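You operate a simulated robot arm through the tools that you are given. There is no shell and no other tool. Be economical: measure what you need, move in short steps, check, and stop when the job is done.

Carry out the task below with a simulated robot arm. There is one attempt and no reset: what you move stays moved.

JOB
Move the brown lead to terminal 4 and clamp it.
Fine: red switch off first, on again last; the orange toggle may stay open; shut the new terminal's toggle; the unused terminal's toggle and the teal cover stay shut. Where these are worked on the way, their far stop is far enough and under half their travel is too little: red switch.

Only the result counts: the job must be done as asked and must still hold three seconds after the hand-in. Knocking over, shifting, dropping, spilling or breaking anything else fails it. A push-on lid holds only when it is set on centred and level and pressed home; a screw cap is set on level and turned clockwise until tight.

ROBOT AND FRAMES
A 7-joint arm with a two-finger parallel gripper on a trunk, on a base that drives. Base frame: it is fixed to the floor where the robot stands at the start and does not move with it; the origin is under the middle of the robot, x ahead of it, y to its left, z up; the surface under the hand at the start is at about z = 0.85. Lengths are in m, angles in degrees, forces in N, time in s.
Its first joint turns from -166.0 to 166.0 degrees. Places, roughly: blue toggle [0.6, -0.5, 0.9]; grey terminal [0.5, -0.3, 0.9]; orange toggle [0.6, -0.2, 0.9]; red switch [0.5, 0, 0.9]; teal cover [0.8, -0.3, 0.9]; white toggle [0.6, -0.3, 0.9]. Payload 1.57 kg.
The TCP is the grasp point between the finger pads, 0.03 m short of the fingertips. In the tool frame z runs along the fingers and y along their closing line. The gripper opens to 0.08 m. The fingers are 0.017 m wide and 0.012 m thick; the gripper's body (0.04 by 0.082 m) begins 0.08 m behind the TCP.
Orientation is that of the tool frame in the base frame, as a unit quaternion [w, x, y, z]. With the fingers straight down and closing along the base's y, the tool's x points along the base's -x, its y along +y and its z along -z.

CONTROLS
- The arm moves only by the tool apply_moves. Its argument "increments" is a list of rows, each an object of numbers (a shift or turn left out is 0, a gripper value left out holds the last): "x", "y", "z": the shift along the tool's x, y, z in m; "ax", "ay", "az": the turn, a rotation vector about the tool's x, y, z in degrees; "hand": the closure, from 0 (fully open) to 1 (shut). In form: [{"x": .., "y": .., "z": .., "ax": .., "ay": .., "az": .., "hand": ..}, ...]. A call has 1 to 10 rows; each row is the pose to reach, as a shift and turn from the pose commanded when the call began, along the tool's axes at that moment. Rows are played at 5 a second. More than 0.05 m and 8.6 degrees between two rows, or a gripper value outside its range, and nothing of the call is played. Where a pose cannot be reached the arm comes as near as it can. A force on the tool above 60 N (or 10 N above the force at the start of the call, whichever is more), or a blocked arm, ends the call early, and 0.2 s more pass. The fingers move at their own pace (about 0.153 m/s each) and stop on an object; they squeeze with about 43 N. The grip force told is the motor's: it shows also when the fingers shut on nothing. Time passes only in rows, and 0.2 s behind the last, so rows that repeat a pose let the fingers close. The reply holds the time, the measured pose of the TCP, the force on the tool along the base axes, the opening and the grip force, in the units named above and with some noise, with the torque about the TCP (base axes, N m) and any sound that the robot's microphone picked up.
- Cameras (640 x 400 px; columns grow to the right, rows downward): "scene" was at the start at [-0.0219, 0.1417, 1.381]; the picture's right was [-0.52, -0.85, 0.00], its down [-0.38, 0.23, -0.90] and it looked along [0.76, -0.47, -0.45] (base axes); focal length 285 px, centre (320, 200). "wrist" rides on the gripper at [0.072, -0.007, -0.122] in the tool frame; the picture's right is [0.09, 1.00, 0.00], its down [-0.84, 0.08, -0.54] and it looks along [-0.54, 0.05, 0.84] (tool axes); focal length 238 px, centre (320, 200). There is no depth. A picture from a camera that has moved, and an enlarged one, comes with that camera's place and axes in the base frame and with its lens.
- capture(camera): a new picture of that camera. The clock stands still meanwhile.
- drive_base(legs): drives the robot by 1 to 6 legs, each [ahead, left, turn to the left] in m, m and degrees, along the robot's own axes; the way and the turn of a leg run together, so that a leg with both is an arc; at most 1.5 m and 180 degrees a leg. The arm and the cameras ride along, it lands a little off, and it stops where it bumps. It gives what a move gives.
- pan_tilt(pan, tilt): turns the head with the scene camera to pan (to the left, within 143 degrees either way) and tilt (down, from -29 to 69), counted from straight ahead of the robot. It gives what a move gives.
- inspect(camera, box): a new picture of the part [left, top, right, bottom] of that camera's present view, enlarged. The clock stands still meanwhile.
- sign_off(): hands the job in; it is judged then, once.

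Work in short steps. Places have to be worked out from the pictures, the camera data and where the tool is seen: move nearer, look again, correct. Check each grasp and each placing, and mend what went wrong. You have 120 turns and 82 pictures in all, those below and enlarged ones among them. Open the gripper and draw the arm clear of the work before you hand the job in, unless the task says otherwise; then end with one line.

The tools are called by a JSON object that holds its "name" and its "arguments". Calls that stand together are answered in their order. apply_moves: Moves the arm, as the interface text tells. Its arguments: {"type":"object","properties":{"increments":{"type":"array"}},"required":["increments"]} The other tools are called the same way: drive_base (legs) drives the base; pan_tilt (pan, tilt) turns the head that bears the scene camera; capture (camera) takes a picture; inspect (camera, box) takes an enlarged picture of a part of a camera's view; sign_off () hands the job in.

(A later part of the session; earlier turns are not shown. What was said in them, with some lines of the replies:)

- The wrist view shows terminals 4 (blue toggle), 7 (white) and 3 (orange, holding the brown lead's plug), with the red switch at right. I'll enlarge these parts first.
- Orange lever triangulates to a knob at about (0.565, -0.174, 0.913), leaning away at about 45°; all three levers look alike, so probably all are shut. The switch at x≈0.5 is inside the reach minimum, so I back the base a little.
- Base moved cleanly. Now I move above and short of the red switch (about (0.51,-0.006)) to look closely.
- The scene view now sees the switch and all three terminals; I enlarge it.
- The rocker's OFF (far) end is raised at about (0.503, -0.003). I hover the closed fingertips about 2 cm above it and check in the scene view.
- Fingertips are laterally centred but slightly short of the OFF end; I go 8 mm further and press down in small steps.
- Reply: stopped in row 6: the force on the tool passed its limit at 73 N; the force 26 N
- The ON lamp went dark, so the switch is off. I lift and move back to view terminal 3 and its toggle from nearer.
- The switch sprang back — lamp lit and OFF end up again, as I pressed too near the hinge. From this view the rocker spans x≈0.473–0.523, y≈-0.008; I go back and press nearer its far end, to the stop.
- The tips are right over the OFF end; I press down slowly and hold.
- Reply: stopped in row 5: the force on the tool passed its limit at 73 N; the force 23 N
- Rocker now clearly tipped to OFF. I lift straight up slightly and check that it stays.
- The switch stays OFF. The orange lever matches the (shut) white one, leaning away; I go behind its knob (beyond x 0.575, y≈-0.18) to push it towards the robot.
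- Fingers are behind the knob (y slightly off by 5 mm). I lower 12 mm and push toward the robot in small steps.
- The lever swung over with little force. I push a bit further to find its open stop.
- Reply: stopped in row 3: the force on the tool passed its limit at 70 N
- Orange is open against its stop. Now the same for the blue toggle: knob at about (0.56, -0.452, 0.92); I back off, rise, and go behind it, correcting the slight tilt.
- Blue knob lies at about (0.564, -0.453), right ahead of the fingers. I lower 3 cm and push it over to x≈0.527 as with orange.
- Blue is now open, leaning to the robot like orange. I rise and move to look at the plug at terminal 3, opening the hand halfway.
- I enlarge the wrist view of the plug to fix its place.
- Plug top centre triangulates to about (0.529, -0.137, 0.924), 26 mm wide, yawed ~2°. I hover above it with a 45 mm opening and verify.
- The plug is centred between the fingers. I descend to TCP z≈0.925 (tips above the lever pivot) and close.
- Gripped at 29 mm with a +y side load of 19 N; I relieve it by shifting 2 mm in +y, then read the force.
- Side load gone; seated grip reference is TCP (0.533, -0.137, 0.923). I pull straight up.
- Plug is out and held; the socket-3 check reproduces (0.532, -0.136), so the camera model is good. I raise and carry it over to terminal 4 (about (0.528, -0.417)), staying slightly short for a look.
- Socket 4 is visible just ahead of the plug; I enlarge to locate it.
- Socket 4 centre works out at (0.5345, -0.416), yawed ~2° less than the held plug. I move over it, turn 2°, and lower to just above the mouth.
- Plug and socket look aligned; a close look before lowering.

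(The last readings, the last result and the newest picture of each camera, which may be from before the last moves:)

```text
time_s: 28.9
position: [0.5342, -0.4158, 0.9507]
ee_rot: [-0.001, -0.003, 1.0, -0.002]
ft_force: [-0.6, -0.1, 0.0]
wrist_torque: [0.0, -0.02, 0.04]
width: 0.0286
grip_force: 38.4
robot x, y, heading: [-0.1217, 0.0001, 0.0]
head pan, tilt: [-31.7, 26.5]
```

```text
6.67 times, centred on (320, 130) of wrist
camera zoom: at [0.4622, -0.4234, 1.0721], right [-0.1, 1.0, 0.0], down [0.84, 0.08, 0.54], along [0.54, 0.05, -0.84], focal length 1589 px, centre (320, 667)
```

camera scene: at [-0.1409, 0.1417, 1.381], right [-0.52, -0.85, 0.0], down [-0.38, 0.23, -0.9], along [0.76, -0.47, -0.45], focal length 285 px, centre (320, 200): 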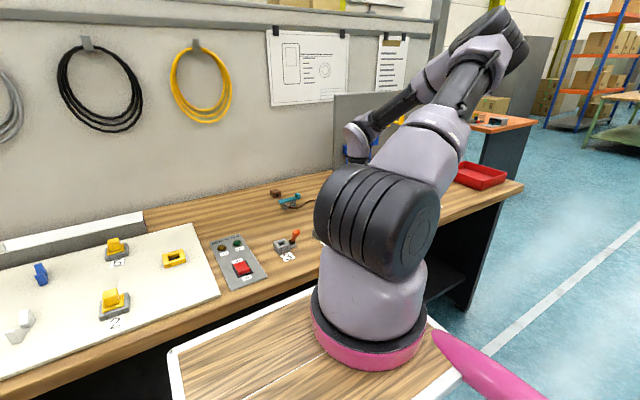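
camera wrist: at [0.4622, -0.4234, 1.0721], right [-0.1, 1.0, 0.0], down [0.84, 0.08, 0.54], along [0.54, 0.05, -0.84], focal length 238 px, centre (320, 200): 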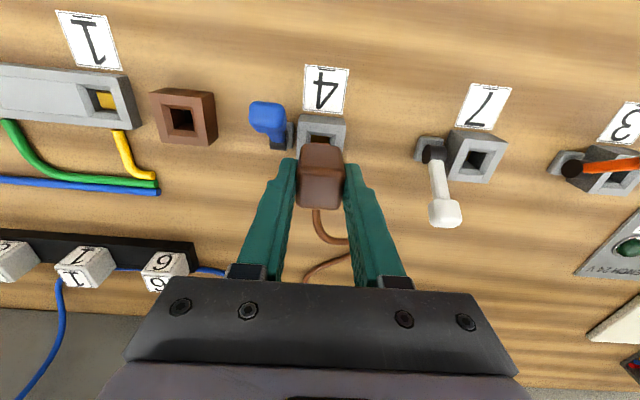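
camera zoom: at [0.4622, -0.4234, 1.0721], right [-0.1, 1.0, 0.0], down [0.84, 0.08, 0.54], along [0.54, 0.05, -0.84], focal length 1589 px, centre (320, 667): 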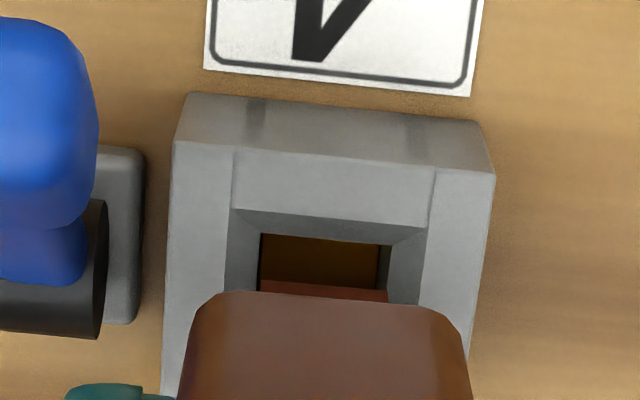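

Aligned: tenon centred on the hole. I lower to the seated height z≈0.923 in small steps.

{"name": "apply_moves", "arguments": {"increments": [{"z": 0.008}, {"z": 0.015}, {"z": 0.02}, {"z": 0.024}, {"z": 0.028}, {"z": 0.028}]}}

{"name": "inspect", "arguments": {"camera": "wrist", "box": [256, 80, 384, 160]}}

```text
time_s: 30.2
position: [0.5325, -0.417, 0.9231]
ee_rot: [0.0, -0.002, 1.0, -0.002]
ft_force: [-13.3, -0.7, 33.2]
wrist_torque: [0.19, 0.27, -0.06]
width: 0.0287
grip_force: 39.2
robot x, y, heading: [-0.1211, -0.0014, -0.2]
head pan, tilt: [-31.7, 26.5]
```

```text
5.00 times, centred on (320, 120) of wrist
camera zoom: at [0.4615, -0.4237, 1.0444], right [-0.1, 1.0, 0.0], down [0.84, 0.08, 0.54], along [0.54, 0.05, -0.84], focal length 1192 px, centre (320, 600)
```

zoom: 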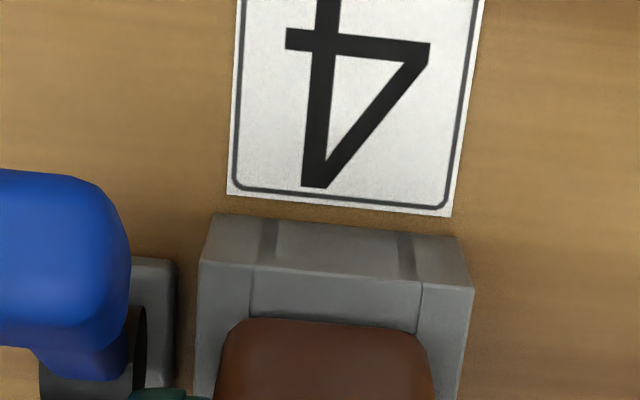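

z 0.923 matches the seated height, with 33 N resistance. I ease 1.5 mm toward the robot and press a bit more to be sure it is home.

{"name": "apply_moves", "arguments": {"increments": [{"x": 0.0015}, {"x": 0.002, "z": 0.002}, {"x": 0.002, "z": 0.004}, {"x": 0.002, "z": 0.004}]}}

```text
time_s: 31.2
position: [0.533, -0.4176, 0.9185]
ee_rot: [0.002, -0.003, 1.0, -0.003]
ft_force: [11.3, -9.6, 50.9]
wrist_torque: [-0.01, -0.31, -0.08]
width: 0.0289
grip_force: 38.7
robot x, y, heading: [-0.1185, -0.0013, 0.0]
head pan, tilt: [-31.7, 26.5]
```

It went 4 mm deeper; I press another little bit to see whether it has bottomed.

{"name": "apply_moves", "arguments": {"increments": [{"x": -0.001, "y": 0.001, "z": 0.001}, {"x": -0.001, "y": 0.001, "z": 0.003}, {"x": -0.001, "y": 0.001, "z": 0.003}]}}

{"name": "inspect", "arguments": {"camera": "wrist", "box": [240, 100, 400, 220]}}

```text
time_s: 31.6
position: [0.5331, -0.4173, 0.9186]
ee_rot: [0.001, -0.001, 1.0, -0.003]
ft_force: [-9.3, 2.4, 17.3]
wrist_torque: [0.31, 0.4, -0.1]
width: 0.029
grip_force: 38.5
robot x, y, heading: [-0.1172, -0.0018, -0.0]
head pan, tilt: [-31.7, 26.5]
stopped in row 1: the force on the tool passed its limit at 65 N (the readings are from after the stop); the commanded pose is now the measured one
```

```text
3.33 times, centred on (320, 160) of wrist
camera zoom: at [0.4609, -0.4233, 1.0398], right [-0.1, 1.0, -0.01], down [0.84, 0.08, 0.54], along [0.54, 0.05, -0.84], focal length 794 px, centre (320, 333)
```

zoom: 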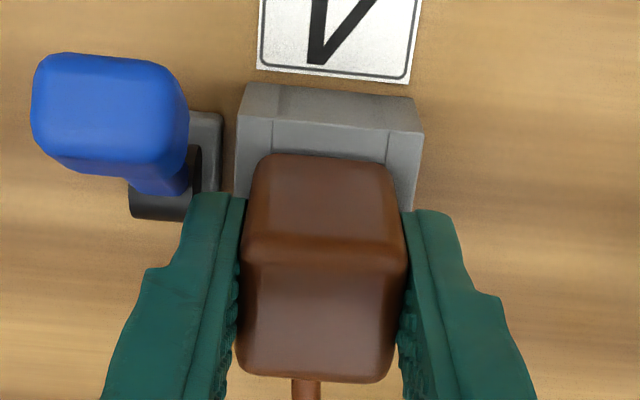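

Plug is bottomed. I open just slightly (clear of the blue pivot), rise straight up, and look.

{"name": "apply_moves", "arguments": {"increments": [{"hand": 0.57}, {"hand": 0.57}, {"z": -0.015, "hand": 0.55}, {"z": -0.045, "hand": 0.5}, {"z": -0.075, "x": 0.02, "hand": 0.44}, {"z": -0.08, "x": 0.06}, {"z": -0.08, "x": 0.08}]}}

{"name": "capture", "arguments": {"camera": "wrist"}}

```text
time_s: 33.2
position: [0.4565, -0.4167, 0.9979]
ee_rot: [0.0, -0.003, 1.0, -0.005]
ft_force: [-0.3, -0.1, 0.1]
wrist_torque: [-0.01, 0.01, 0.02]
width: 0.0446
grip_force: 0.1
robot x, y, heading: [-0.1159, 0.0008, 0.0]
head pan, tilt: [-31.7, 26.5]
```

```text
37 pictures are left
camera wrist: at [0.3849, -0.4236, 1.1189], right [-0.1, 1.0, -0.01], down [0.84, 0.09, 0.54], along [0.54, 0.05, -0.84], focal length 238 px, centre (320, 200)
```

wrist: 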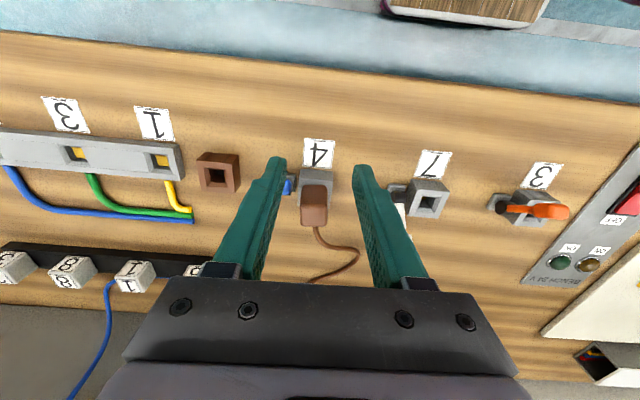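

Plug sits upright in terminal 4. Next I close the fingers, go to the robot side of the blue knob (y≈-0.455) and lower.

{"name": "apply_moves", "arguments": {"increments": [{"y": -0.02, "hand": 1}, {"y": -0.039, "hand": 1}, {"x": 0.0, "y": -0.039, "z": 0.03}, {"x": 0.0, "y": -0.039, "z": 0.061}]}}

{"name": "capture", "arguments": {"camera": "wrist"}}

```text
time_s: 34.2
position: [0.4545, -0.4559, 0.9354]
ee_rot: [0.001, -0.003, 1.0, -0.003]
ft_force: [-0.3, -0.4, 0.1]
wrist_torque: [-0.01, -0.02, -0.02]
width: 0.0
grip_force: 21.4
robot x, y, heading: [-0.1194, 0.0011, -0.0]
head pan, tilt: [-31.7, 26.5]
```

```text
36 pictures are left
camera wrist: at [0.3826, -0.4621, 1.0566], right [-0.1, 1.0, -0.01], down [0.84, 0.09, 0.54], along [0.54, 0.05, -0.84], focal length 238 px, centre (320, 200)
```

wrist: 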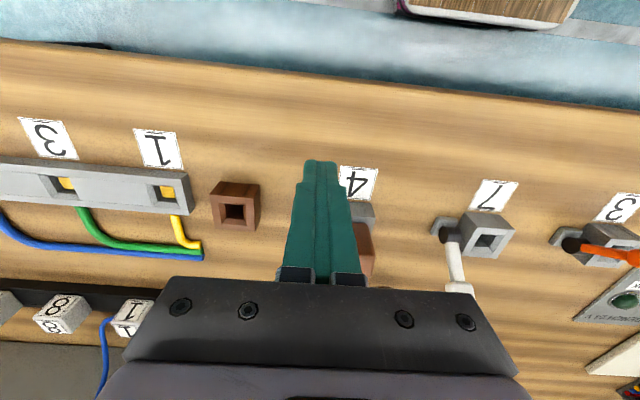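

Fingers are on the robot side of the blue lever. I push away from the robot in small steps until the stop.

{"name": "apply_moves", "arguments": {"increments": [{"x": -0.02}, {"x": -0.035}, {"x": -0.05}, {"x": -0.063}, {"x": -0.075}, {"x": -0.083}, {"x": -0.089}, {"x": -0.094}]}}

{"name": "capture", "arguments": {"camera": "wrist"}}

```text
time_s: 36.0
position: [0.5444, -0.4553, 0.9357]
ee_rot: [-0.001, -0.001, 1.0, -0.002]
ft_force: [-21.3, 5.5, 4.6]
wrist_torque: [0.12, 0.49, 0.0]
width: 0.0
grip_force: 21.1
robot x, y, heading: [-0.1224, -0.0027, 0.3]
head pan, tilt: [-31.7, 26.5]
```

```text
35 pictures are left
camera wrist: at [0.473, -0.462, 1.057], right [-0.09, 1.0, -0.01], down [0.84, 0.08, 0.54], along [0.54, 0.05, -0.84], focal length 238 px, centre (320, 200)
```

wrist: 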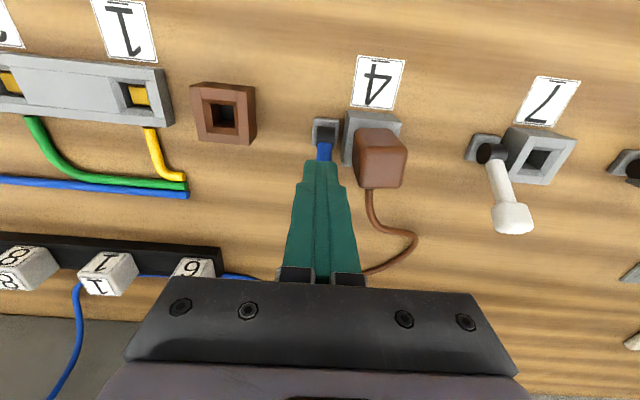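

21 N resistance suggests the shut stop; I push a few mm more to be certain.

{"name": "apply_moves", "arguments": {"increments": [{"x": -0.003}, {"x": -0.006}, {"x": -0.009}, {"x": -0.012}]}}

```text
time_s: 36.7
position: [0.5444, -0.4551, 0.9344]
ee_rot: [-0.007, 0.002, 1.0, -0.001]
ft_force: [-20.5, 2.5, 14.5]
wrist_torque: [0.13, 0.47, -0.05]
width: 0.0
grip_force: 21.9
robot x, y, heading: [-0.1237, 0.0004, -0.1]
head pan, tilt: [-31.7, 26.5]
stopped in row 3: the force on the tool passed its limit at 64 N (the readings are from after the stop); the commanded pose is now the measured one
```

At the hard stop. I back off toward the robot, rise, and compare blue with the white lever.

{"name": "apply_moves", "arguments": {"increments": [{"x": 0.015}, {"x": 0.04, "z": -0.02}, {"x": 0.07, "z": -0.05}, {"x": 0.09, "y": 0.03, "z": -0.08}, {"x": 0.09, "y": 0.07, "z": -0.08}, {"x": 0.09, "y": 0.1, "z": -0.08}]}}

{"name": "capture", "arguments": {"camera": "wrist"}}

{"name": "inspect", "arguments": {"camera": "wrist", "box": [160, 130, 320, 230]}}

```text
time_s: 38.1
position: [0.4565, -0.3559, 1.0158]
ee_rot: [-0.007, 0.001, 1.0, -0.002]
ft_force: [-0.3, 0.3, -0.2]
wrist_torque: [0.01, -0.04, 0.0]
width: 0.0
grip_force: 21.5
robot x, y, heading: [-0.1221, -0.0013, 0.2]
head pan, tilt: [-31.7, 26.5]
```

```text
34 pictures are left
camera wrist: at [0.3862, -0.3617, 1.1395], right [-0.09, 1.0, 0.0], down [0.84, 0.08, 0.53], along [0.53, 0.05, -0.85], focal length 238 px, centre (320, 200)
```

wrist: 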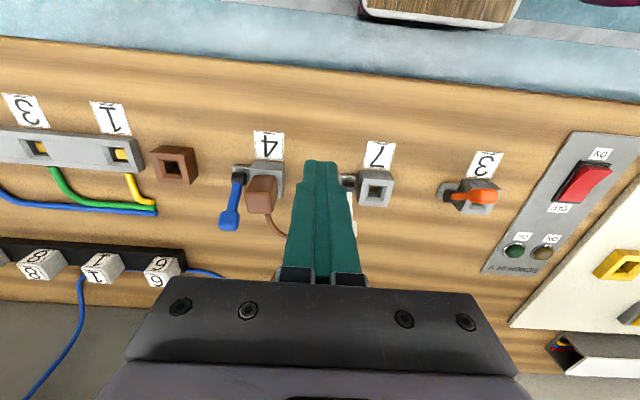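

```text
4.00 times, centred on (240, 180) of wrist
camera zoom: at [0.3862, -0.3617, 1.1395], right [-0.09, 1.0, 0.0], down [0.84, 0.08, 0.53], along [0.53, 0.05, -0.85], focal length 953 px, centre (640, 280)
```

zoom: 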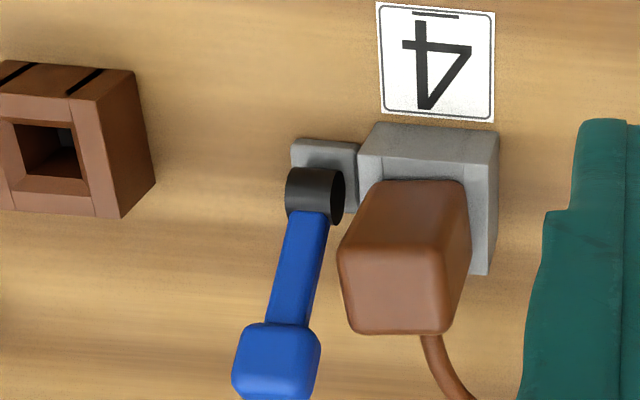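

Blue is shut like before, plug seated. Last, the red switch: I travel to above its ON (near) end at about (0.479, -0.004).

{"name": "apply_moves", "arguments": {"increments": [{"y": 0.04, "ay": -0.8}, {"y": 0.08, "ay": -0.8}, {"y": 0.12, "ay": -0.8}, {"y": 0.16, "ay": -0.8}, {"y": 0.2, "ay": -0.8}, {"x": -0.005, "y": 0.24, "ay": -0.8}, {"x": -0.01, "y": 0.28, "ay": -0.8}, {"x": -0.015, "y": 0.32, "ay": -0.8, "z": 0.02}, {"x": -0.0225, "y": 0.352, "ay": -0.8, "z": 0.05}, {"x": -0.0225, "y": 0.352, "ay": -0.8, "z": 0.085}]}}

{"name": "inspect", "arguments": {"camera": "scene", "box": [200, 240, 280, 290]}}

```text
time_s: 40.3
position: [0.4806, -0.0021, 0.9296]
ee_rot: [0.001, 0.001, 1.0, -0.001]
ft_force: [-1.0, 0.4, 0.1]
wrist_torque: [0.02, -0.02, -0.02]
width: 0.0002
grip_force: 21.7
robot x, y, heading: [-0.1194, 0.002, 0.0]
head pan, tilt: [-31.7, 26.5]
```

```text
8.00 times, centred on (240, 265) of scene
camera zoom: at [-0.1415, 0.1417, 1.381], right [-0.52, -0.85, 0.0], down [-0.38, 0.23, -0.9], along [0.76, -0.47, -0.45], focal length 2280 px, centre (960, -320)
```

zoom: 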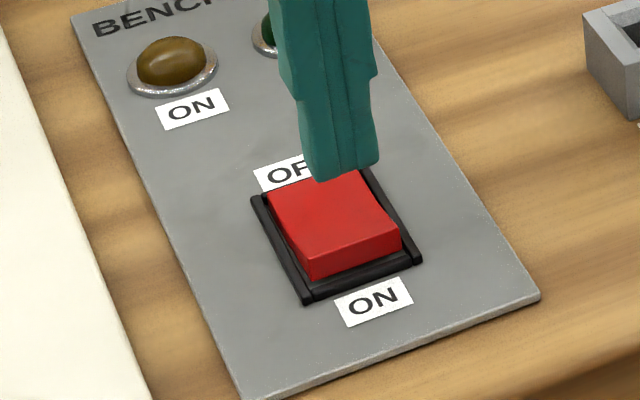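

Tips will land close to the raised ON end; I shift 3 mm nearer and press down slowly.

{"name": "apply_moves", "arguments": {"increments": [{"x": 0.003, "z": 0.012}, {"x": 0.003, "z": 0.022}, {"x": 0.003, "z": 0.027}, {"x": 0.003, "z": 0.03}, {"x": 0.003, "z": 0.033}, {"x": 0.003, "z": 0.036}, {"x": 0.003, "z": 0.039}, {"x": 0.003, "z": 0.042}, {"x": 0.003, "z": 0.045}]}}

{"name": "inspect", "arguments": {"camera": "scene", "box": [200, 240, 280, 290]}}

```text
time_s: 42.0
position: [0.478, -0.0038, 0.8923]
ee_rot: [0.004, 0.001, 1.0, -0.002]
ft_force: [-8.8, -5.8, 30.5]
wrist_torque: [-0.12, -0.01, -0.24]
width: 0.0
grip_force: 20.8
robot x, y, heading: [-0.1206, 0.0007, -0.1]
head pan, tilt: [-31.7, 26.5]
stopped in row 8: the force on the tool passed its limit at 70 N (the readings are from after the stop); the commanded pose is now the measured one
```

```text
8.00 times, centred on (240, 265) of scene
camera zoom: at [-0.1422, 0.1413, 1.381], right [-0.53, -0.85, 0.0], down [-0.38, 0.23, -0.9], along [0.76, -0.47, -0.45], focal length 2280 px, centre (960, -320)
```

zoom: 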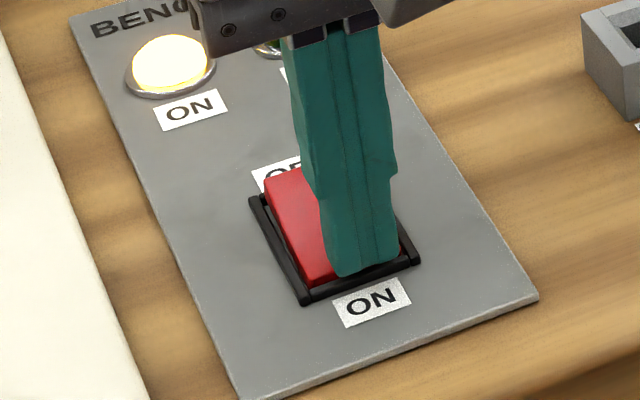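

The ON end is down and the ON lamp is lit. I lift clear, open the gripper, and check that it holds and everything else is right.

{"name": "apply_moves", "arguments": {"increments": [{"z": -0.02}, {"z": -0.06}, {"z": -0.1, "hand": 0.5}, {"z": -0.14, "x": 0.03, "y": -0.03, "hand": 0}, {"z": -0.18, "x": 0.05, "y": -0.06}, {"z": -0.22, "x": 0.07, "y": -0.08}, {"z": -0.24, "x": 0.1, "y": -0.11}, {"z": -0.24, "x": 0.1, "y": -0.15}, {"z": -0.24, "x": 0.1, "y": -0.19}, {"z": -0.24, "x": 0.1, "y": -0.23}]}}

{"name": "inspect", "arguments": {"camera": "scene", "box": [192, 190, 352, 290]}}

{"name": "capture", "arguments": {"camera": "wrist"}}

```text
refused: row 4 steps farther than a row can; nothing moved
```

```text
4.00 times, centred on (272, 240) of scene
camera zoom: at [-0.1422, 0.1413, 1.381], right [-0.53, -0.85, 0.0], down [-0.38, 0.23, -0.9], along [0.76, -0.47, -0.45], focal length 1140 px, centre (512, 40)
```

zoom: 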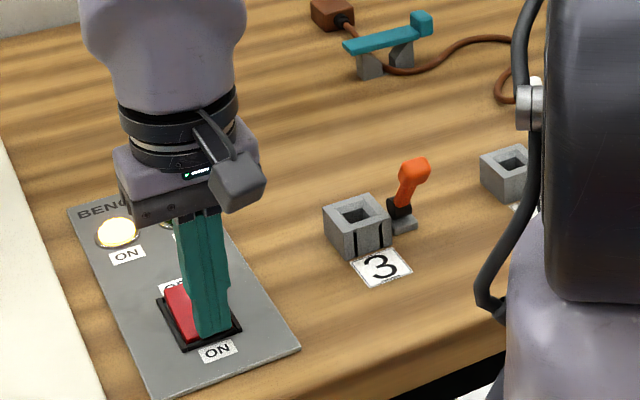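

```text
29 pictures are left
camera wrist: at [0.4048, -0.0099, 1.0133], right [-0.09, 1.0, -0.01], down [0.83, 0.08, 0.55], along [0.55, 0.04, -0.84], focal length 238 px, centre (320, 200)
```

wrist: 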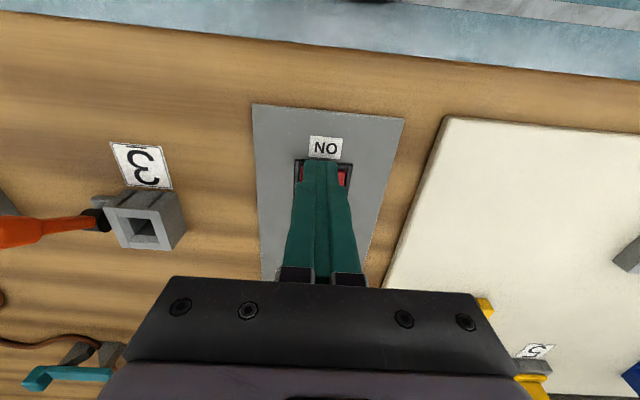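

A row was too long, so nothing moved; I redo the withdrawal with shorter rows.

{"name": "apply_moves", "arguments": {"increments": [{"z": -0.02}, {"z": -0.06}, {"z": -0.1}, {"z": -0.13, "x": 0.02, "y": -0.02, "hand": 0.5}, {"z": -0.16, "x": 0.04, "y": -0.04, "hand": 0}, {"z": -0.19, "x": 0.06, "y": -0.06}, {"z": -0.22, "x": 0.08, "y": -0.08}, {"z": -0.22, "x": 0.08, "y": -0.125}, {"z": -0.22, "x": 0.08, "y": -0.17}, {"z": -0.22, "x": 0.08, "y": -0.215}]}}

{"name": "inspect", "arguments": {"camera": "scene", "box": [192, 190, 352, 290]}}

{"name": "capture", "arguments": {"camera": "wrist"}}

```text
time_s: 44.2
position: [0.3954, -0.2169, 1.114]
ee_rot: [0.003, 0.0, 1.0, -0.003]
ft_force: [-0.2, -0.3, 0.2]
wrist_torque: [-0.05, 0.02, -0.03]
width: 0.08
grip_force: 0.0
robot x, y, heading: [-0.1189, 0.0024, 0.0]
head pan, tilt: [-31.7, 26.5]
```

```text
4.00 times, centred on (272, 240) of scene
camera zoom: at [-0.141, 0.1418, 1.381], right [-0.52, -0.85, 0.0], down [-0.38, 0.23, -0.9], along [0.76, -0.47, -0.45], focal length 1140 px, centre (512, 40)
```

zoom: 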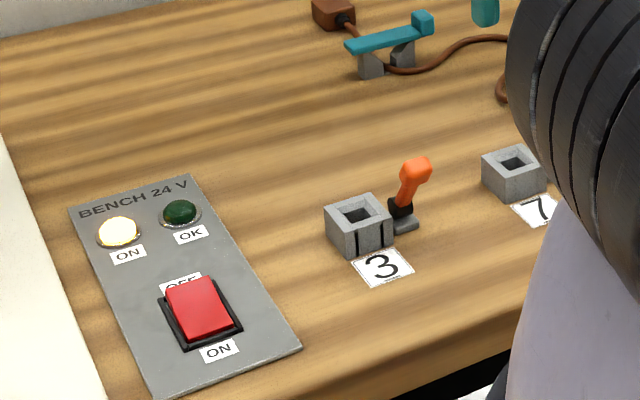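

```text
27 pictures are left
camera wrist: at [0.3233, -0.2227, 1.2342], right [-0.09, 1.0, -0.01], down [0.83, 0.08, 0.55], along [0.54, 0.05, -0.84], focal length 238 px, centre (320, 200)
```

wrist: 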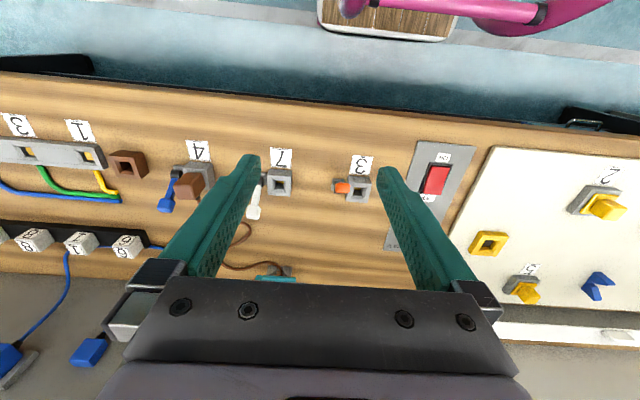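

Switch is on, but the OK lamp is still dark. I take a closer look at terminal 4 to check that the plug is truly home.

{"name": "apply_moves", "arguments": {"increments": [{"y": -0.045}, {"y": -0.09}, {"y": -0.135, "z": 0.01}, {"y": -0.17, "z": 0.04}, {"y": -0.19, "z": 0.06}]}}

{"name": "inspect", "arguments": {"camera": "wrist", "box": [240, 120, 400, 220]}}

{"name": "inspect", "arguments": {"camera": "scene", "box": [200, 225, 280, 275]}}

```text
time_s: 45.4
position: [0.3951, -0.4071, 1.0519]
ee_rot: [0.003, 0.001, 1.0, -0.002]
ft_force: [0.3, 0.8, 0.2]
wrist_torque: [-0.01, 0.02, 0.0]
width: 0.0796
grip_force: 0.0
robot x, y, heading: [-0.1178, -0.0023, -0.1]
head pan, tilt: [-31.7, 26.5]
```

```text
4.00 times, centred on (320, 170) of wrist
camera zoom: at [0.3222, -0.4131, 1.1729], right [-0.09, 1.0, -0.01], down [0.83, 0.08, 0.55], along [0.54, 0.04, -0.84], focal length 953 px, centre (320, 320)
```

zoom: 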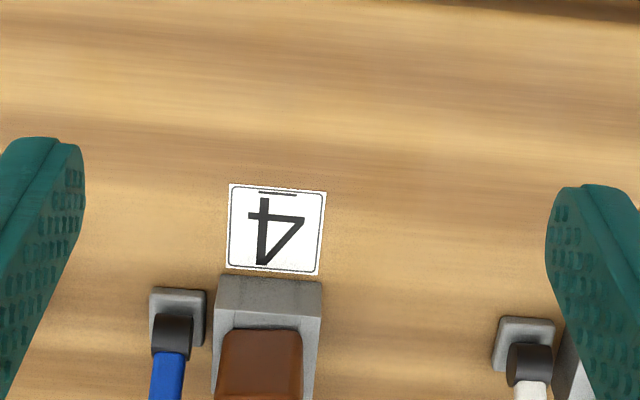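

```text
8.00 times, centred on (240, 250) of scene
camera zoom: at [-0.1412, 0.1419, 1.3809], right [-0.53, -0.85, 0.0], down [-0.38, 0.23, -0.9], along [0.76, -0.47, -0.45], focal length 2280 px, centre (960, -200)
```

zoom: 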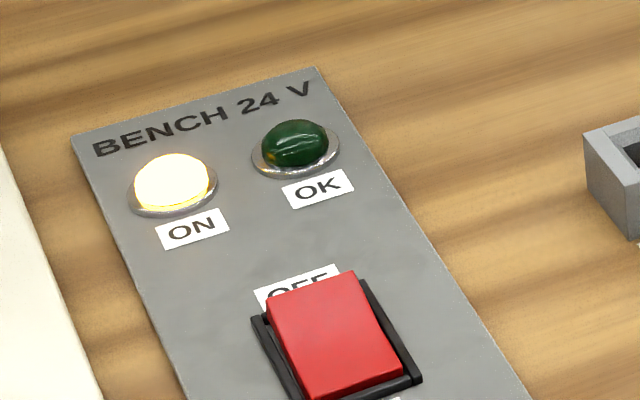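

To judge the seating depth I want a flatter view: I tilt the gripper forward 30° and lower it in front of terminal 4, well short of it.

{"name": "apply_moves", "arguments": {"increments": [{"ay": -7.5, "z": 0.02}, {"ay": -15, "z": 0.04}, {"ay": -22.5, "z": 0.06, "x": -0.005}, {"ay": -30, "z": 0.08, "x": -0.01}, {"ay": -30, "z": 0.1, "x": -0.01}]}}

{"name": "capture", "arguments": {"camera": "wrist"}}

```text
time_s: 46.6
position: [0.4088, -0.4077, 0.9523]
ee_rot: [0.262, 0.0, 0.965, -0.003]
ft_force: [0.1, 0.4, 0.6]
wrist_torque: [-0.02, 0.02, 0.0]
width: 0.08
grip_force: 0.0
robot x, y, heading: [-0.1193, -0.0016, -0.1]
head pan, tilt: [-31.7, 26.5]
```

```text
24 pictures are left
camera wrist: at [0.2841, -0.414, 1.0208], right [-0.08, 1.0, -0.05], down [0.45, 0.08, 0.89], along [0.89, 0.05, -0.45], focal length 238 px, centre (320, 200)
```

wrist: 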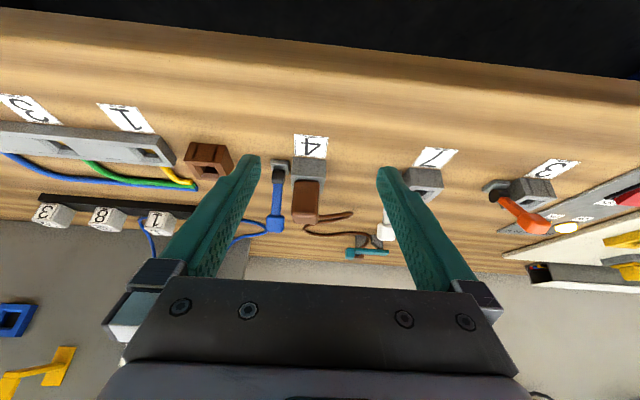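

{"name": "inspect", "arguments": {"camera": "wrist", "box": [256, 140, 384, 240]}}

```text
4.00 times, centred on (320, 190) of wrist
camera zoom: at [0.2841, -0.414, 1.0208], right [-0.08, 1.0, -0.05], down [0.45, 0.08, 0.89], along [0.89, 0.05, -0.45], focal length 953 px, centre (320, 240)
```

zoom: 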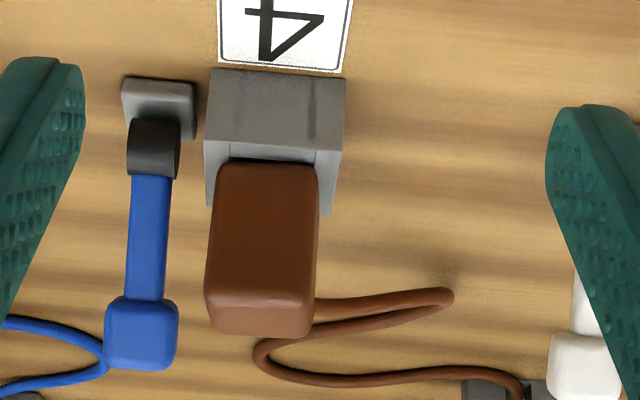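

The plug's shoulder is flush on the socket top (z≈0.875) and the blue knob is back at its shut position. I level the hand, withdraw upwards, and re-check the panel.

{"name": "apply_moves", "arguments": {"increments": [{"z": -0.03, "ay": 7.5}, {"z": -0.06, "ay": 15}, {"z": -0.09, "ay": 22.5}, {"z": -0.12, "ay": 30}, {"z": -0.16, "ay": 30}, {"z": -0.2, "ay": 30}, {"z": -0.2, "ay": 30}, {"z": -0.2, "ay": 30}, {"z": -0.2, "ay": 30}, {"z": -0.2, "ay": 30}]}}

{"name": "inspect", "arguments": {"camera": "scene", "box": [192, 180, 352, 280]}}

{"name": "capture", "arguments": {"camera": "wrist"}}

```text
time_s: 48.8
position: [0.3066, -0.4033, 1.125]
ee_rot: [0.003, 0.001, 1.0, -0.002]
ft_force: [0.3, -1.0, 1.4]
wrist_torque: [0.0, 0.01, 0.01]
width: 0.0801
grip_force: 0.0
robot x, y, heading: [-0.1193, -0.001, -0.1]
head pan, tilt: [-31.7, 26.5]
```

```text
4.00 times, centred on (272, 230) of scene
camera zoom: at [-0.1411, 0.1415, 1.381], right [-0.53, -0.85, 0.0], down [-0.38, 0.23, -0.9], along [0.76, -0.47, -0.45], focal length 1140 px, centre (512, 80)
```

zoom: 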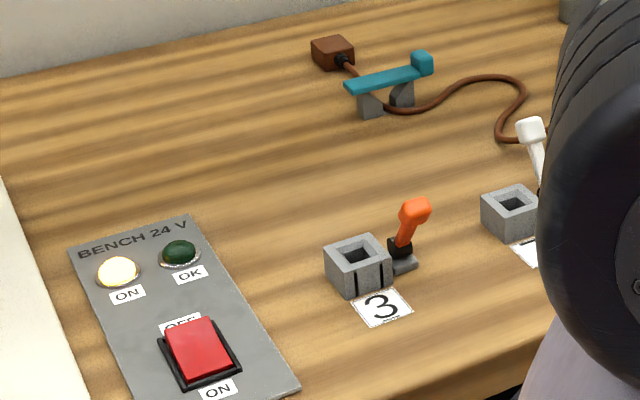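

```text
21 pictures are left
camera wrist: at [0.2332, -0.4096, 1.2462], right [-0.09, 1.0, -0.01], down [0.83, 0.08, 0.55], along [0.54, 0.04, -0.84], focal length 238 px, centre (320, 200)
```

wrist: 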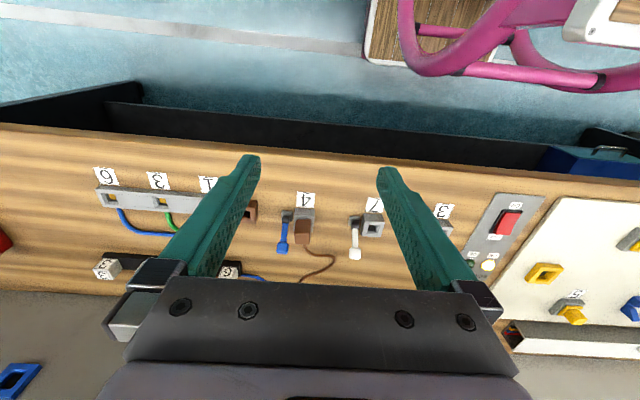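

Everything matches the request: the lead is in terminal 4 with blue shut, white and the teal cover are still shut, orange is open, the switch is on and the arm is clear. The OK lamp is dark, as it was at the start. I hand in.

{"name": "sign_off", "arguments": {}}

```text
The job is handed in.
```

The brown lead is in terminal 4, with its plug flush on the socket and the blue toggle shut against its stop. The red switch went off first and on last, and its ON lamp is lit. The orange toggle is open, and the white toggle and teal cover are still shut. The OK lamp on the panel stayed dark, as it was at the start, and I don't know why.
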